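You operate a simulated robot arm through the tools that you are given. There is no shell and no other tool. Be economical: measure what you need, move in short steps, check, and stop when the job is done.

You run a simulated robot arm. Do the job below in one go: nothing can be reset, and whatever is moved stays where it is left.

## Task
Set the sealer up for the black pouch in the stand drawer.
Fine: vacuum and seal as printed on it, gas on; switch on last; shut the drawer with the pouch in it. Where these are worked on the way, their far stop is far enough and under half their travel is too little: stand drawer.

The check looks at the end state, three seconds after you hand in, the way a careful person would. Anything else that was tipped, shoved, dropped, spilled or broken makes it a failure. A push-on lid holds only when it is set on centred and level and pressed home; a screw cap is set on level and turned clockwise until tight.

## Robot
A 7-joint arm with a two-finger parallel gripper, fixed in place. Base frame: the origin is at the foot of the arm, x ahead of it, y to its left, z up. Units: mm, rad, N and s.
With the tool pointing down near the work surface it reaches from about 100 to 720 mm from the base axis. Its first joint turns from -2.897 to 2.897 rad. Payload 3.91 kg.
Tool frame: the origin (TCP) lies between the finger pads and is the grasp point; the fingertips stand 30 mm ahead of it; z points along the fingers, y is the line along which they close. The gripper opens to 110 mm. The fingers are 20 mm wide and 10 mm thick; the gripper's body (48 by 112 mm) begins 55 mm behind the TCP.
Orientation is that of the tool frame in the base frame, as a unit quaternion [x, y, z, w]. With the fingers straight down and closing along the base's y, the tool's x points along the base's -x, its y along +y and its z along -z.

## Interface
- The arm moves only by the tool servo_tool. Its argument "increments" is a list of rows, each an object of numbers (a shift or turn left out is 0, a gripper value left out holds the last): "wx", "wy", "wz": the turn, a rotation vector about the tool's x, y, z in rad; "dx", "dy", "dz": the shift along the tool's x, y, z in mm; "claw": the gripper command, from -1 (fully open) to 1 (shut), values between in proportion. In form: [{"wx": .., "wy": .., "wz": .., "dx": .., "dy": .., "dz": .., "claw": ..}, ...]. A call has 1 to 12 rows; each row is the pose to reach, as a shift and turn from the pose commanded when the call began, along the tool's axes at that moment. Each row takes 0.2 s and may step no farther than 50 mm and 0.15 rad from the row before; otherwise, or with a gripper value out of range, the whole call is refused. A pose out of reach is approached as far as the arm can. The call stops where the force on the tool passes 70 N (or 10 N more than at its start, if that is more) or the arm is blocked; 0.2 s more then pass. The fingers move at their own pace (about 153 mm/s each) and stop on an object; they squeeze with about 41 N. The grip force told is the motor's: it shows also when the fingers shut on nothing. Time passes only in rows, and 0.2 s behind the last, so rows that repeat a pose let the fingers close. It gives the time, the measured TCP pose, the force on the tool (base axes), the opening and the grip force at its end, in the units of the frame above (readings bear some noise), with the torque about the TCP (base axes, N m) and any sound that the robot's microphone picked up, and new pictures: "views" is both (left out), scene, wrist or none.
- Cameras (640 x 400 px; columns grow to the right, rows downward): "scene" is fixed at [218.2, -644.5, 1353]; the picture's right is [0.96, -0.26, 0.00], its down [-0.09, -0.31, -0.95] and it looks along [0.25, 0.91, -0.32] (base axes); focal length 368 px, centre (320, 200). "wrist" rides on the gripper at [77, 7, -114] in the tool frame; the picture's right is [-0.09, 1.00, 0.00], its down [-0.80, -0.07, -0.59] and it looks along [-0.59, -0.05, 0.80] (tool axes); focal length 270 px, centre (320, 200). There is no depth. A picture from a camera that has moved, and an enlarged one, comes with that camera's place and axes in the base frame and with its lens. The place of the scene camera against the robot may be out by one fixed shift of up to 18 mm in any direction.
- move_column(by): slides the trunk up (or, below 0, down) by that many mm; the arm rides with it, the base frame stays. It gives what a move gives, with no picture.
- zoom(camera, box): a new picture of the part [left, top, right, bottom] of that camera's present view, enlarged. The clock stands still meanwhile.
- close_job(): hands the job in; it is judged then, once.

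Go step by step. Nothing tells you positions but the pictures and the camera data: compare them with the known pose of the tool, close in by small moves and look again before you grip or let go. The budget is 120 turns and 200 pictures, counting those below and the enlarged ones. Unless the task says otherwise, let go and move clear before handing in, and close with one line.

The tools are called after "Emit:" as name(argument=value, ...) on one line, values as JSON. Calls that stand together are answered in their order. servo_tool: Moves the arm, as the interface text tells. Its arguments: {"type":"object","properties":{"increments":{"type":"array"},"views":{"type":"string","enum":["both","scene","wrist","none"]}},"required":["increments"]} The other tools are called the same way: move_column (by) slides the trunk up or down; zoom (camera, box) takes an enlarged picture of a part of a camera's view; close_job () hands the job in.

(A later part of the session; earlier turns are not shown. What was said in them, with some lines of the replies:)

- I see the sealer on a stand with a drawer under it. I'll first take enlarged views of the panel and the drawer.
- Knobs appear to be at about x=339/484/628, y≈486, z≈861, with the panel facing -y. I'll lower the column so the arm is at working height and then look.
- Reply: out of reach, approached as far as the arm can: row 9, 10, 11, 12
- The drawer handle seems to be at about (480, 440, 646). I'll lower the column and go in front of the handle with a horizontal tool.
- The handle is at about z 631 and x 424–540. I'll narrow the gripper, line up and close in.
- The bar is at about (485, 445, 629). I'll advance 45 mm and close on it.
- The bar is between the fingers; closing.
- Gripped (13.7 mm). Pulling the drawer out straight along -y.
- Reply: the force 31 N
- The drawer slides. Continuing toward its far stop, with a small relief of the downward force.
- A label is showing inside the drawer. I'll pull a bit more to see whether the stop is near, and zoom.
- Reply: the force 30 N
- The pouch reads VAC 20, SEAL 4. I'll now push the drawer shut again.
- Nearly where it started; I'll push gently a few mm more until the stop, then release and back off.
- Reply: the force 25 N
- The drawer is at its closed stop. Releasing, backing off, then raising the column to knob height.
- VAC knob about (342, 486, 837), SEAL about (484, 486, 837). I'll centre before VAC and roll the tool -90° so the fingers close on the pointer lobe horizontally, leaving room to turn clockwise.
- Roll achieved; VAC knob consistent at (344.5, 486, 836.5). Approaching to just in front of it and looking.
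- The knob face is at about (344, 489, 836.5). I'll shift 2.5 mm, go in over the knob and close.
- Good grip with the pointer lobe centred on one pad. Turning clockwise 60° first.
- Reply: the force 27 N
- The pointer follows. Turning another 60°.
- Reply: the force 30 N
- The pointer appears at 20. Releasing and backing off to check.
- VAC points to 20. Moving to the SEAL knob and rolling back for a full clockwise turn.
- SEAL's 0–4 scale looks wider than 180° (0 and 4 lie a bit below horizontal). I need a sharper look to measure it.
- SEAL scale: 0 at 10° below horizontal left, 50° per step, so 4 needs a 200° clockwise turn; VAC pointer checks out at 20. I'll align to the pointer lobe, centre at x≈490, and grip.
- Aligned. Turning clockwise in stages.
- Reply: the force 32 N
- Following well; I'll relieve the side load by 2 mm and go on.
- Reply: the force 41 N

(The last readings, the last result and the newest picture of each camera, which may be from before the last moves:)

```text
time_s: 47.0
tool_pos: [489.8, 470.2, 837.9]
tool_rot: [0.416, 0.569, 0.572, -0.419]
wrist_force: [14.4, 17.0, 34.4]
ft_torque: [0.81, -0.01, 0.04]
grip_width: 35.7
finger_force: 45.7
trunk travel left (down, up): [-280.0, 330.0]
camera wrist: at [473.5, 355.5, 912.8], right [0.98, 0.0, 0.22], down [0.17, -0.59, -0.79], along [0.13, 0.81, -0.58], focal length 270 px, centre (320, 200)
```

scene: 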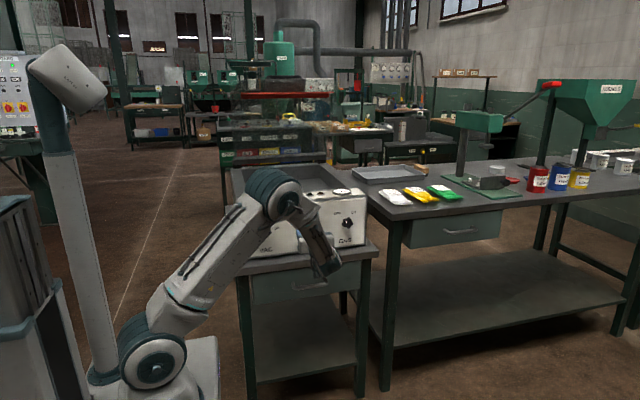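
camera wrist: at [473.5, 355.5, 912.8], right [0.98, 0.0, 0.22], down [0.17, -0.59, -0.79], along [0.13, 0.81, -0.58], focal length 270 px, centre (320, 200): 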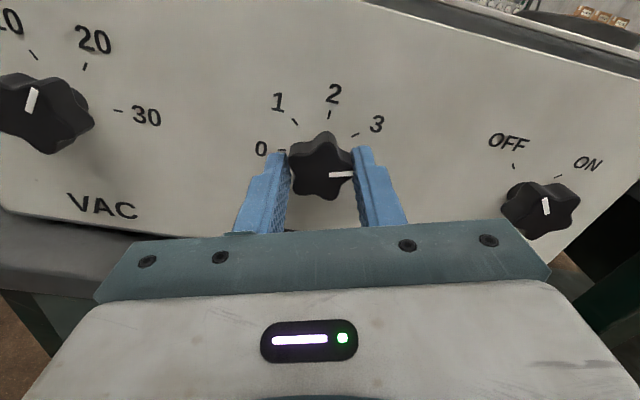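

Roll now ≈72°; finishing the last 28°.

Emit:
servo_tool(increments=[{"dx": 2, "dy": 1, "wz": 0.12}, {"dx": 2, "dy": 1, "wz": 0.24}, {"dx": 2, "dy": 1, "wz": 0.36}, {"dx": 2, "dy": 1, "wz": 0.45}, {"dx": 2, "dy": 1, "wz": 0.49}, {"dx": 2, "dy": 1, "wz": 0.49}], views="wrist")

Emit:
zoom(camera="wrist", box=[220, 60, 420, 240])

```text
time_s: 48.4
tool_pos: [490.5, 470.5, 838.9]
tool_rot: [-0.543, -0.453, -0.452, 0.544]
wrist_force: [12.5, 8.9, 23.2]
ft_torque: [0.83, -0.32, -0.31]
grip_width: 36.0
finger_force: 45.3
trunk travel left (down, up): [-280.0, 330.0]
camera wrist: at [511.2, 355.5, 912.0], right [0.96, 0.0, -0.27], down [-0.22, -0.59, -0.78], along [-0.16, 0.8, -0.57], focal length 270 px, centre (320, 200)
```

wrist: 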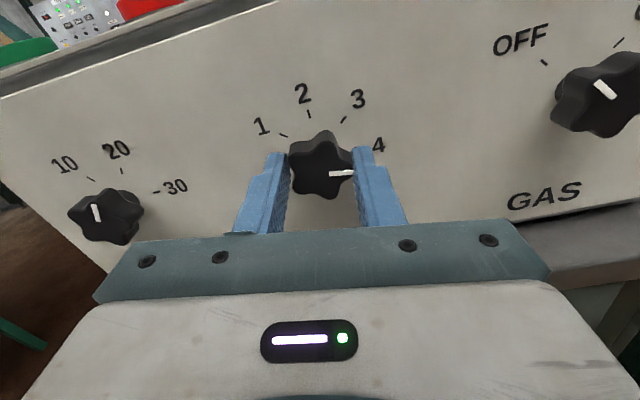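

```text
2.22 times, centred on (320, 150) of wrist
camera zoom: at [511.2, 355.5, 912.0], right [0.96, 0.0, -0.27], down [-0.22, -0.59, -0.78], along [-0.16, 0.8, -0.57], focal length 601 px, centre (320, 311)
```

zoom: 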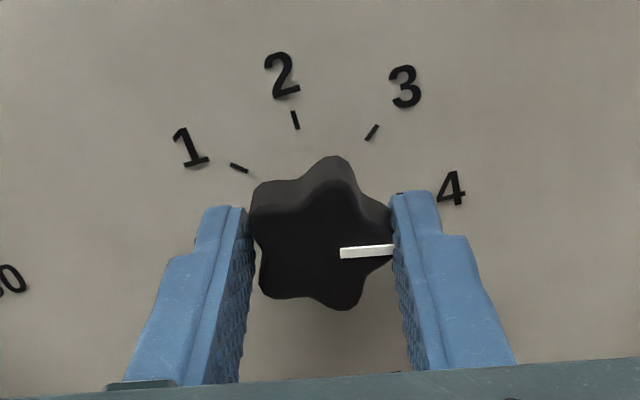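

Releasing and backing off to measure the SEAL pointer.

Emit:
servo_tool(increments=[{"claw": 0.3}, {"claw": -0.1}, {"claw": -0.1}, {"dz": -25}, {"dz": -35}], views="none")

Emit:
zoom(camera="wrist", box=[265, 80, 377, 185])

```text
time_s: 49.6
tool_pos: [489.3, 436.3, 835.7]
tool_rot: [-0.543, -0.453, -0.451, 0.544]
wrist_force: [0.2, 0.1, 0.2]
ft_torque: [-0.01, 0.0, 0.03]
grip_width: 60.6
finger_force: 0.0
trunk travel left (down, up): [-280.0, 330.0]
```

```text
3.81 times, centred on (321, 132) of wrist
camera zoom: at [510.8, 321.3, 910.0], right [0.96, 0.0, -0.27], down [-0.22, -0.6, -0.77], along [-0.16, 0.8, -0.57], focal length 1030 px, centre (316, 457)
```

zoom: 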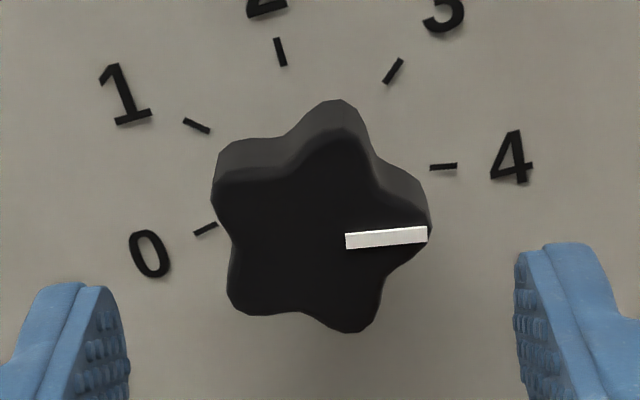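

SEAL is on 4 (pointer −9.7°, tick −11°). Moving to the GAS knob, roll to −45° so a pad meets the OFF-pointing lobe.

Emit:
servo_tool(increments=[{"dz": -40}, {"dx": 2.7, "dy": 14.2, "dz": -60, "wz": -0.14}, {"dx": 5.4, "dy": 28.5, "dz": -60, "wz": -0.28}, {"dx": 8.1, "dy": 42.7, "dz": -60, "wz": -0.42}, {"dx": 10.8, "dy": 57, "dz": -60, "wz": -0.56}, {"dx": 13.5, "dy": 71.2, "dz": -60, "wz": -0.7}, {"dx": 16.2, "dy": 85.5, "dz": -60, "wz": -0.84}, {"dx": 19, "dy": 99.7, "dz": -60, "wz": -0.98}, {"dx": 21.7, "dy": 114, "dz": -60, "wz": -1.12}, {"dx": 24.4, "dy": 128, "dz": -60, "wz": -1.26}, {"dx": 27.1, "dy": 142.5, "dz": -60, "wz": -1.4}], views="none")

Emit:
servo_tool(increments=[{"wz": -0.14}, {"wz": -0.28}, {"wz": -0.42}, {"wz": -0.56}, {"wz": -0.7}, {"wz": -0.84}, {"wz": -0.98}, {"wz": -1.133}, {"wz": -1.133, "dz": 30}, {"wz": -1.133, "dz": 60}], views="both")

Emit:
zoom(camera="wrist", box=[250, 80, 390, 200])

```text
time_s: 52.0
tool_pos: [634.6, 376.0, 838.0]
tool_rot: [0.123, 0.696, 0.696, -0.124]
wrist_force: [-0.1, 0.7, 0.2]
ft_torque: [0.03, 0.03, -0.01]
grip_width: 60.3
finger_force: 0.0
trunk travel left (down, up): [-280.0, 330.0]
```

```text
refused: row 8 steps farther than a row can; nothing moved
```

```text
3.33 times, centred on (320, 140) of wrist
camera zoom: at [566.0, 261.2, 870.8], right [0.43, 0.0, 0.9], down [0.73, -0.59, -0.34], along [0.54, 0.81, -0.25], focal length 901 px, centre (320, 400)
```

zoom: 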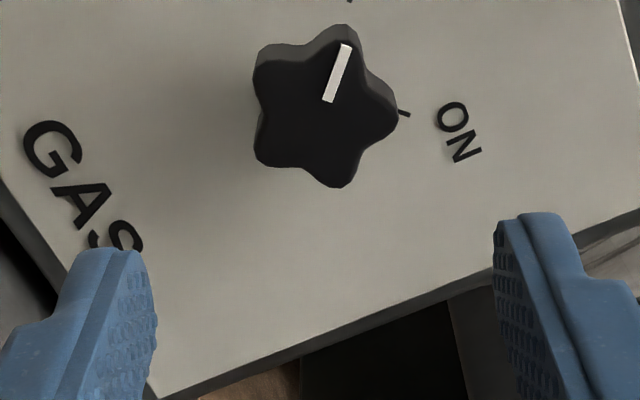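

One row stepped too far in turn; redoing it with finer rows.

Emit:
servo_tool(increments=[{"wz": -0.14}, {"wz": -0.28}, {"wz": -0.42}, {"wz": -0.56}, {"wz": -0.7}, {"wz": -0.84}, {"wz": -0.98}, {"wz": -1.08}, {"wz": -1.133, "dz": 30}, {"wz": -1.133, "dz": 60}], views="both")

Emit:
zoom(camera="wrist", box=[250, 80, 390, 200])

```text
time_s: 54.2
tool_pos: [634.1, 434.7, 838.7]
tool_rot: [-0.27, 0.654, 0.654, 0.268]
wrist_force: [-0.8, 0.0, 0.5]
ft_torque: [-0.03, 0.0, -0.04]
grip_width: 60.6
finger_force: 0.1
trunk travel left (down, up): [-280.0, 330.0]
camera wrist: at [574.4, 320.7, 788.9], right [-0.64, 0.0, 0.77], down [0.62, -0.59, 0.51], along [0.46, 0.81, 0.38], focal length 270 px, centre (320, 200)
```

scene: 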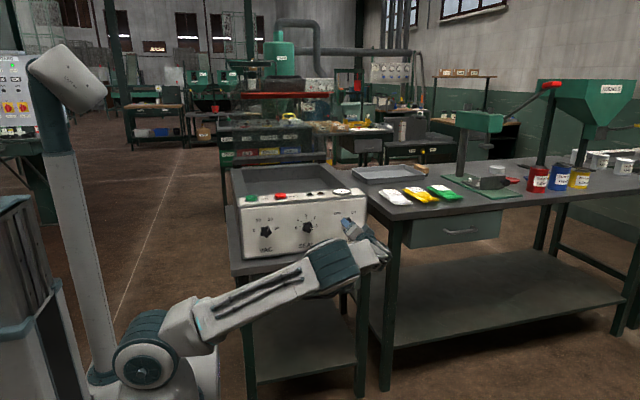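
wrist: 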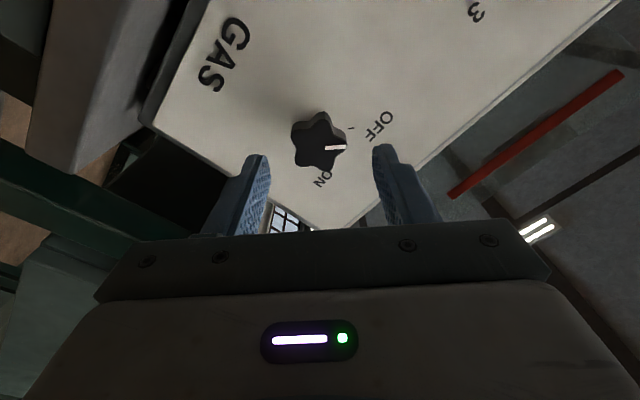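

```text
3.33 times, centred on (320, 140) of wrist
camera zoom: at [574.4, 320.7, 788.9], right [-0.64, 0.0, 0.77], down [0.62, -0.59, 0.51], along [0.46, 0.81, 0.38], focal length 901 px, centre (320, 400)
```

zoom: 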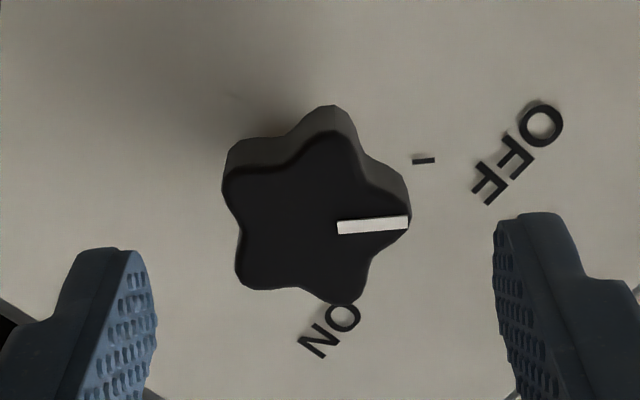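

GAS knob centre ≈ (635.5, 489, 837.5), lobe aligned. Going in, gripping.

Emit:
servo_tool(increments=[{"dy": -1.9, "dz": 12}, {"dy": -1.9, "dz": 25}, {"dy": -1.9, "dz": 37}, {"dy": -1.9, "dz": 37, "claw": 0.4}, {"dy": -1.9, "dz": 37, "claw": 1}, {"dy": -1.9, "dz": 37, "claw": 1}, {"dy": -1.9, "dz": 37, "claw": 1}], views="wrist")

```text
time_s: 55.8
tool_pos: [634.6, 473.9, 837.0]
tool_rot: [-0.269, 0.654, 0.655, 0.268]
wrist_force: [-1.4, 2.6, 6.5]
ft_torque: [-0.61, -0.03, 0.61]
grip_width: 35.8
finger_force: 45.0
trunk travel left (down, up): [-280.0, 330.0]
camera wrist: at [575.6, 359.6, 787.5], right [-0.64, 0.0, 0.77], down [0.62, -0.59, 0.51], along [0.46, 0.81, 0.38], focal length 270 px, centre (320, 200)
```

wrist: 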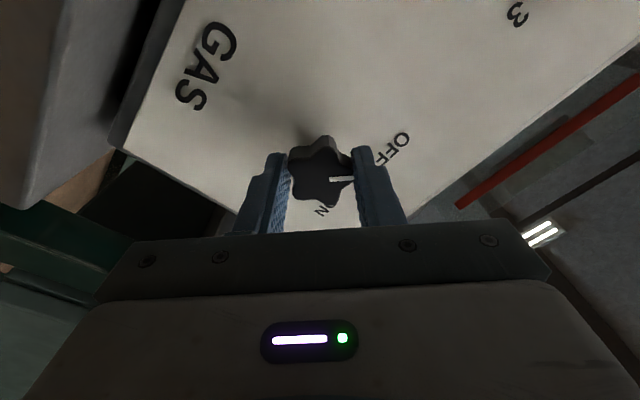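

Gripped; turning 90° clockwise to ON.

Emit:
servo_tool(increments=[{"wz": 0.14}, {"wz": 0.28}, {"wz": 0.42}, {"wz": 0.56}, {"wz": 0.7}, {"wz": 0.84}, {"wz": 0.98}, {"wz": 1.12}, {"wz": 1.26}, {"wz": 1.4}, {"wz": 1.5}, {"wz": 1.575}], views="wrist")

Emit:
servo_tool(increments=[{"claw": 0.3}, {"claw": -0.1}, {"claw": -0.1}, {"dz": -25}, {"dz": -37}], views="none")

Emit:
zoom(camera="wrist", box=[250, 80, 390, 200])

```text
time_s: 58.4
tool_pos: [633.8, 475.2, 839.2]
tool_rot: [0.274, 0.652, 0.652, -0.274]
wrist_force: [3.2, 13.7, 18.3]
ft_torque: [1.03, -0.49, 0.54]
grip_width: 35.7
finger_force: 45.4
trunk travel left (down, up): [-280.0, 330.0]
camera wrist: at [586.0, 359.6, 898.0], right [0.77, 0.0, 0.63], down [0.51, -0.59, -0.62], along [0.38, 0.81, -0.46], focal length 270 px, centre (320, 200)
```

wrist: 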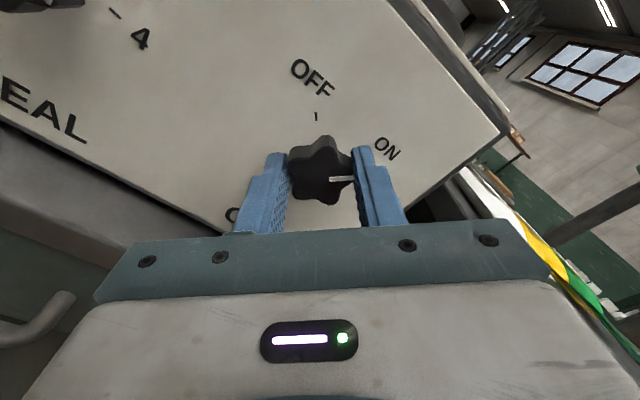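

```text
time_s: 59.6
tool_pos: [635.3, 437.0, 835.5]
tool_rot: [0.274, 0.652, 0.651, -0.274]
wrist_force: [0.1, -0.3, 0.2]
ft_torque: [0.0, 0.0, 0.0]
grip_width: 60.3
finger_force: 0.2
trunk travel left (down, up): [-280.0, 330.0]
```

```text
3.33 times, centred on (320, 140) of wrist
camera zoom: at [586.7, 322.1, 894.8], right [0.77, 0.0, 0.63], down [0.51, -0.59, -0.62], along [0.38, 0.8, -0.46], focal length 901 px, centre (320, 400)
```

zoom: 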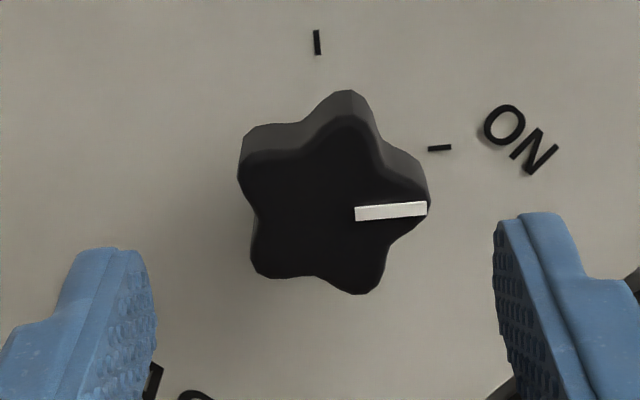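

GAS is ON. Now retreat, roll back to zero and move left, before tipping the tool downward for the green ON button.

Emit:
servo_tool(increments=[{"dz": -30}, {"dz": -60}, {"dz": -85}, {"dx": 24, "dy": -24, "dz": -85, "wz": -0.09}, {"dx": 48, "dy": -48, "dz": -85, "wz": -0.18}, {"dx": 72, "dy": -73, "dz": -85, "wz": -0.27}, {"dx": 96, "dy": -98, "dz": -85, "wz": -0.36}, {"dx": 120, "dy": -122, "dz": -85, "wz": -0.45}, {"dx": 144, "dy": -147, "dz": -85, "wz": -0.54}, {"dx": 168, "dy": -171, "dz": -85, "wz": -0.63}, {"dx": 192, "dy": -196, "dz": -85, "wz": -0.72}, {"dx": 213, "dy": -218, "dz": -85, "wz": -0.796}], views="none")

Emit:
move_column(by=230)

Emit:
servo_tool(increments=[{"wx": 0.14, "claw": 1}, {"wx": 0.28}, {"wx": 0.42}, {"wx": 0.56}, {"wx": 0.7}, {"wx": 0.84}, {"wx": 0.98}, {"wx": 1.12}, {"wx": 1.26}, {"wx": 1.4}, {"wx": 1.5}, {"wx": 1.5708}], views="both")

```text
time_s: 62.2
tool_pos: [332.2, 349.7, 838.0]
tool_rot: [-0.002, 0.707, 0.707, 0.001]
wrist_force: [-0.4, -0.3, 0.3]
ft_torque: [0.04, -0.01, 0.02]
grip_width: 60.5
finger_force: 0.0
trunk travel left (down, up): [-280.0, 330.0]
```

```text
time_s: 64.6
tool_pos: [333.1, 350.9, 1067.8]
tool_rot: [0.0, 0.707, 0.707, -0.001]
wrist_force: [0.2, 0.5, -0.2]
ft_torque: [-0.02, -0.01, -0.02]
grip_width: 60.6
finger_force: 0.1
trunk travel left (down, up): [-510.0, 100.0]
```

```text
time_s: 67.2
tool_pos: [332.3, 352.5, 1067.7]
tool_rot: [0.0, 1.0, 0.0, 0.0]
wrist_force: [0.8, -0.2, -0.4]
ft_torque: [0.01, -0.03, 0.0]
grip_width: 0.1
finger_force: 37.7
trunk travel left (down, up): [-510.0, 100.0]
camera wrist: at [256.5, 359.2, 1181.3], right [0.09, 1.0, 0.0], down [0.8, -0.07, 0.6], along [0.59, -0.05, -0.8], focal length 270 px, centre (320, 200)
```

scene: 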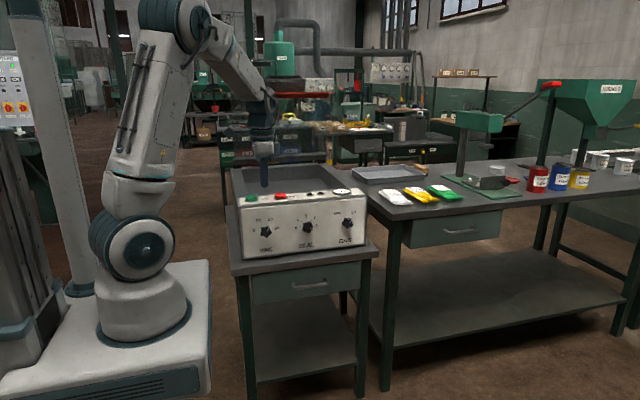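
wrist: 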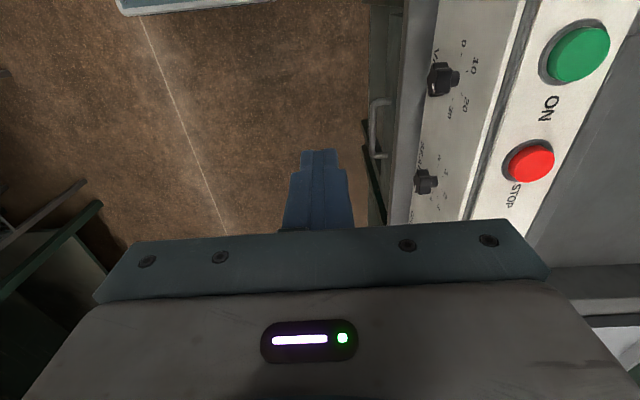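

All three dials are visible now. Green ON button triangulates to about (308, 558, 945). Verifying the dials in the scene camera before pressing.

Emit:
zoom(camera="scene", box=[225, 180, 385, 300])

Emit:
servo_tool(increments=[{"dx": 5, "dy": 40}, {"dx": 10, "dy": 80}, {"dx": 15, "dy": 120}, {"dx": 20, "dy": 160}, {"dx": 24, "dy": 205}, {"dx": 24, "dy": 205, "dz": 30}, {"dx": 24, "dy": 205, "dz": 60}], views="both")

```text
3.33 times, centred on (305, 240) of scene
camera zoom: at [218.2, -644.5, 1353.0], right [0.96, -0.26, 0.0], down [-0.09, -0.31, -0.95], along [0.25, 0.91, -0.32], focal length 1228 px, centre (370, 67)
```

zoom: 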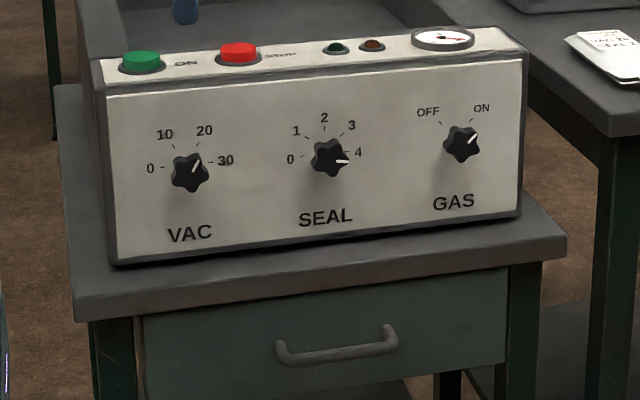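

```text
time_s: 68.8
tool_pos: [305.9, 554.9, 1004.3]
tool_rot: [-0.001, 1.0, 0.0, 0.0]
wrist_force: [-0.3, -0.7, -0.2]
ft_torque: [0.0, 0.01, 0.01]
grip_width: 0.0
finger_force: 38.2
trunk travel left (down, up): [-510.0, 100.0]
camera wrist: at [229.2, 560.9, 1117.5], right [0.09, 1.0, 0.0], down [0.8, -0.07, 0.59], along [0.59, -0.05, -0.8], focal length 270 px, centre (320, 200)
```

scene: 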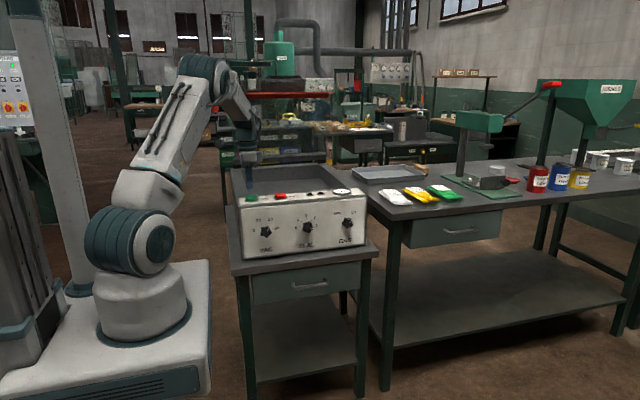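
wrist: 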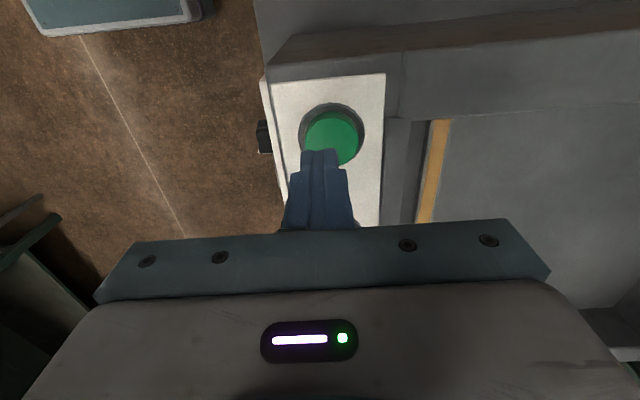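

Dials read VAC 20, SEAL 4, GAS ON, drawer shut. The button is just below the fingertips; shifting 4 mm and pressing in small steps.

Emit:
servo_tool(increments=[{"dy": 4, "dx": 1, "dz": 15}, {"dy": 4, "dx": 1, "dz": 22}, {"dy": 4, "dx": 1, "dz": 26}, {"dy": 4, "dx": 1, "dz": 29}, {"dy": 4, "dx": 1, "dz": 31}, {"dy": 4, "dx": 1, "dz": 33}], views="wrist")

```text
time_s: 70.2
tool_pos: [305.3, 560.2, 973.7]
tool_rot: [-0.001, 1.0, 0.0, 0.0]
wrist_force: [0.0, -0.7, 0.3]
ft_torque: [0.01, -0.02, 0.02]
grip_width: 0.0
finger_force: 37.7
trunk travel left (down, up): [-510.0, 100.0]
camera wrist: at [229.8, 567.0, 1088.6], right [0.09, 1.0, 0.0], down [0.8, -0.07, 0.59], along [0.59, -0.05, -0.8], focal length 270 px, centre (320, 200)
```

wrist: 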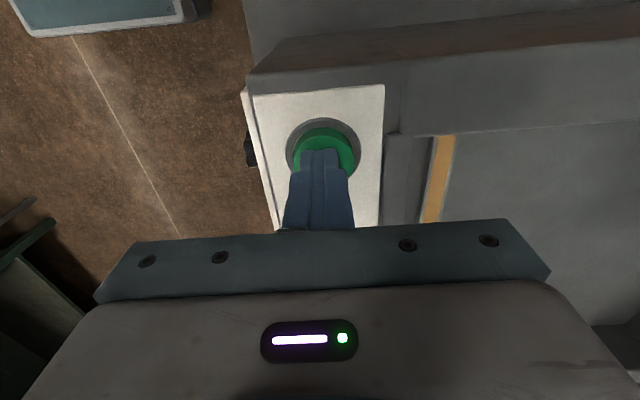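

Well over the button, no contact yet; continuing down in small steps.

Emit:
servo_tool(increments=[{"dz": 1.5}, {"dz": 3}, {"dz": 4.5}, {"dz": 6}, {"dz": 7.5}, {"dz": 9}], views="wrist")

```text
time_s: 71.6
tool_pos: [306.2, 559.6, 968.0]
tool_rot: [0.0, 1.0, 0.001, 0.001]
wrist_force: [4.3, 1.4, 10.5]
ft_torque: [0.06, -0.12, -0.01]
grip_width: 0.0
finger_force: 38.0
trunk travel left (down, up): [-510.0, 100.0]
heard: click
camera wrist: at [230.4, 566.4, 1081.8], right [0.09, 1.0, 0.0], down [0.8, -0.07, 0.6], along [0.59, -0.05, -0.8], focal length 270 px, centre (320, 200)
```

wrist: 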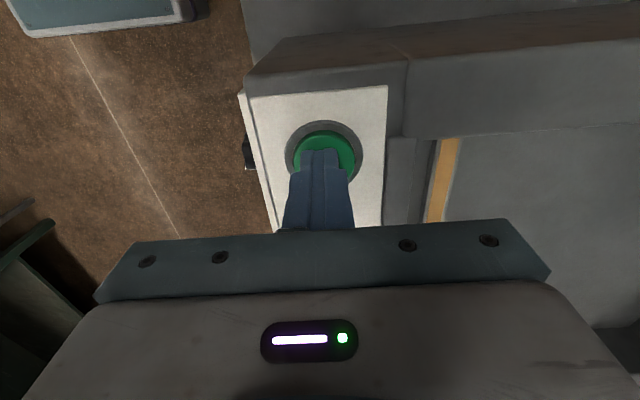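

A click was heard. Lifting off and checking the indicator lamp and dials.

Emit:
servo_tool(increments=[{"dz": -10}, {"dz": -40}, {"dz": -80}, {"dz": -100, "dy": -40}, {"dz": -110, "dy": -90}, {"dz": -110, "dy": -130}], views="none")

Emit:
zoom(camera="scene", box=[225, 180, 385, 300])

```text
refused: row 5 steps farther than a row can; nothing moved
```

```text
3.33 times, centred on (305, 240) of scene
camera zoom: at [218.2, -644.5, 1353.0], right [0.96, -0.26, 0.0], down [-0.09, -0.31, -0.95], along [0.25, 0.91, -0.32], focal length 1228 px, centre (370, 67)
```

zoom: 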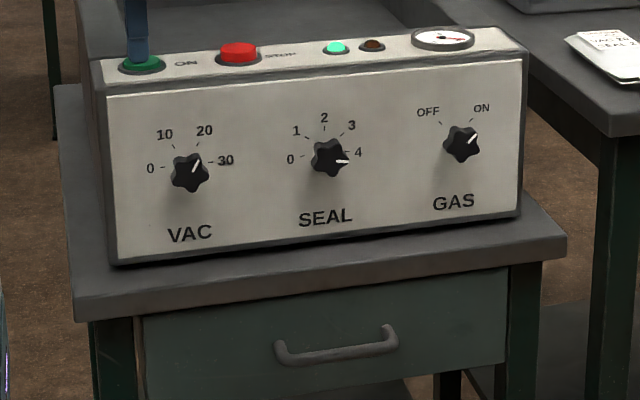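

The green lamp is lit. Lifting off with smaller steps.

Emit:
servo_tool(increments=[{"dz": -10}, {"dz": -40}, {"dz": -80}, {"dz": -100, "dy": -40}, {"dz": -110, "dy": -80}, {"dz": -110, "dy": -120}], views="scene")

Emit:
zoom(camera="scene", box=[225, 180, 385, 300])

```text
time_s: 73.0
tool_pos: [306.0, 440.5, 1074.2]
tool_rot: [-0.001, 1.0, 0.0, 0.001]
wrist_force: [0.1, 0.4, 0.1]
ft_torque: [0.02, -0.02, 0.0]
grip_width: 0.0
finger_force: 37.3
trunk travel left (down, up): [-510.0, 100.0]
```

scene: 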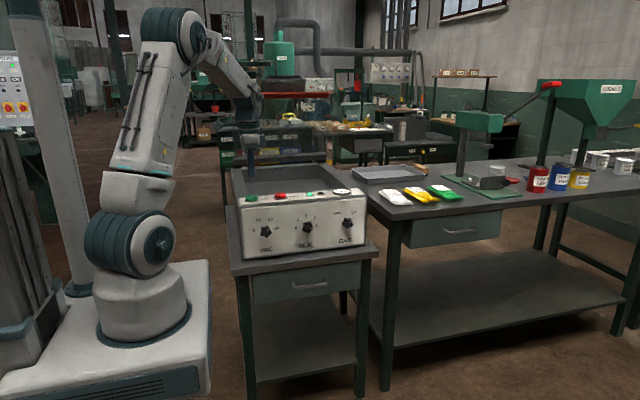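

```text
3.33 times, centred on (305, 240) of scene
camera zoom: at [218.2, -644.5, 1353.0], right [0.96, -0.26, 0.0], down [-0.09, -0.31, -0.95], along [0.25, 0.91, -0.32], focal length 1228 px, centre (370, 67)
```

zoom: 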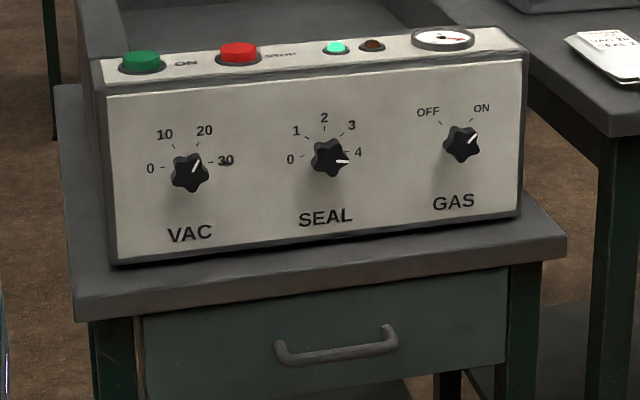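

The green lamp stays lit with VAC 20, SEAL 4 and GAS ON; the drawer is shut and the arm is clear, so I'm handing in.

Emit:
close_job()

```text
The job is handed in.
```

The sealer is set as the black pouch prints it, VAC 20 and SEAL 4, with gas ON. I shut the drawer with the pouch in it, then switched the sealer on last; its green lamp is lit.
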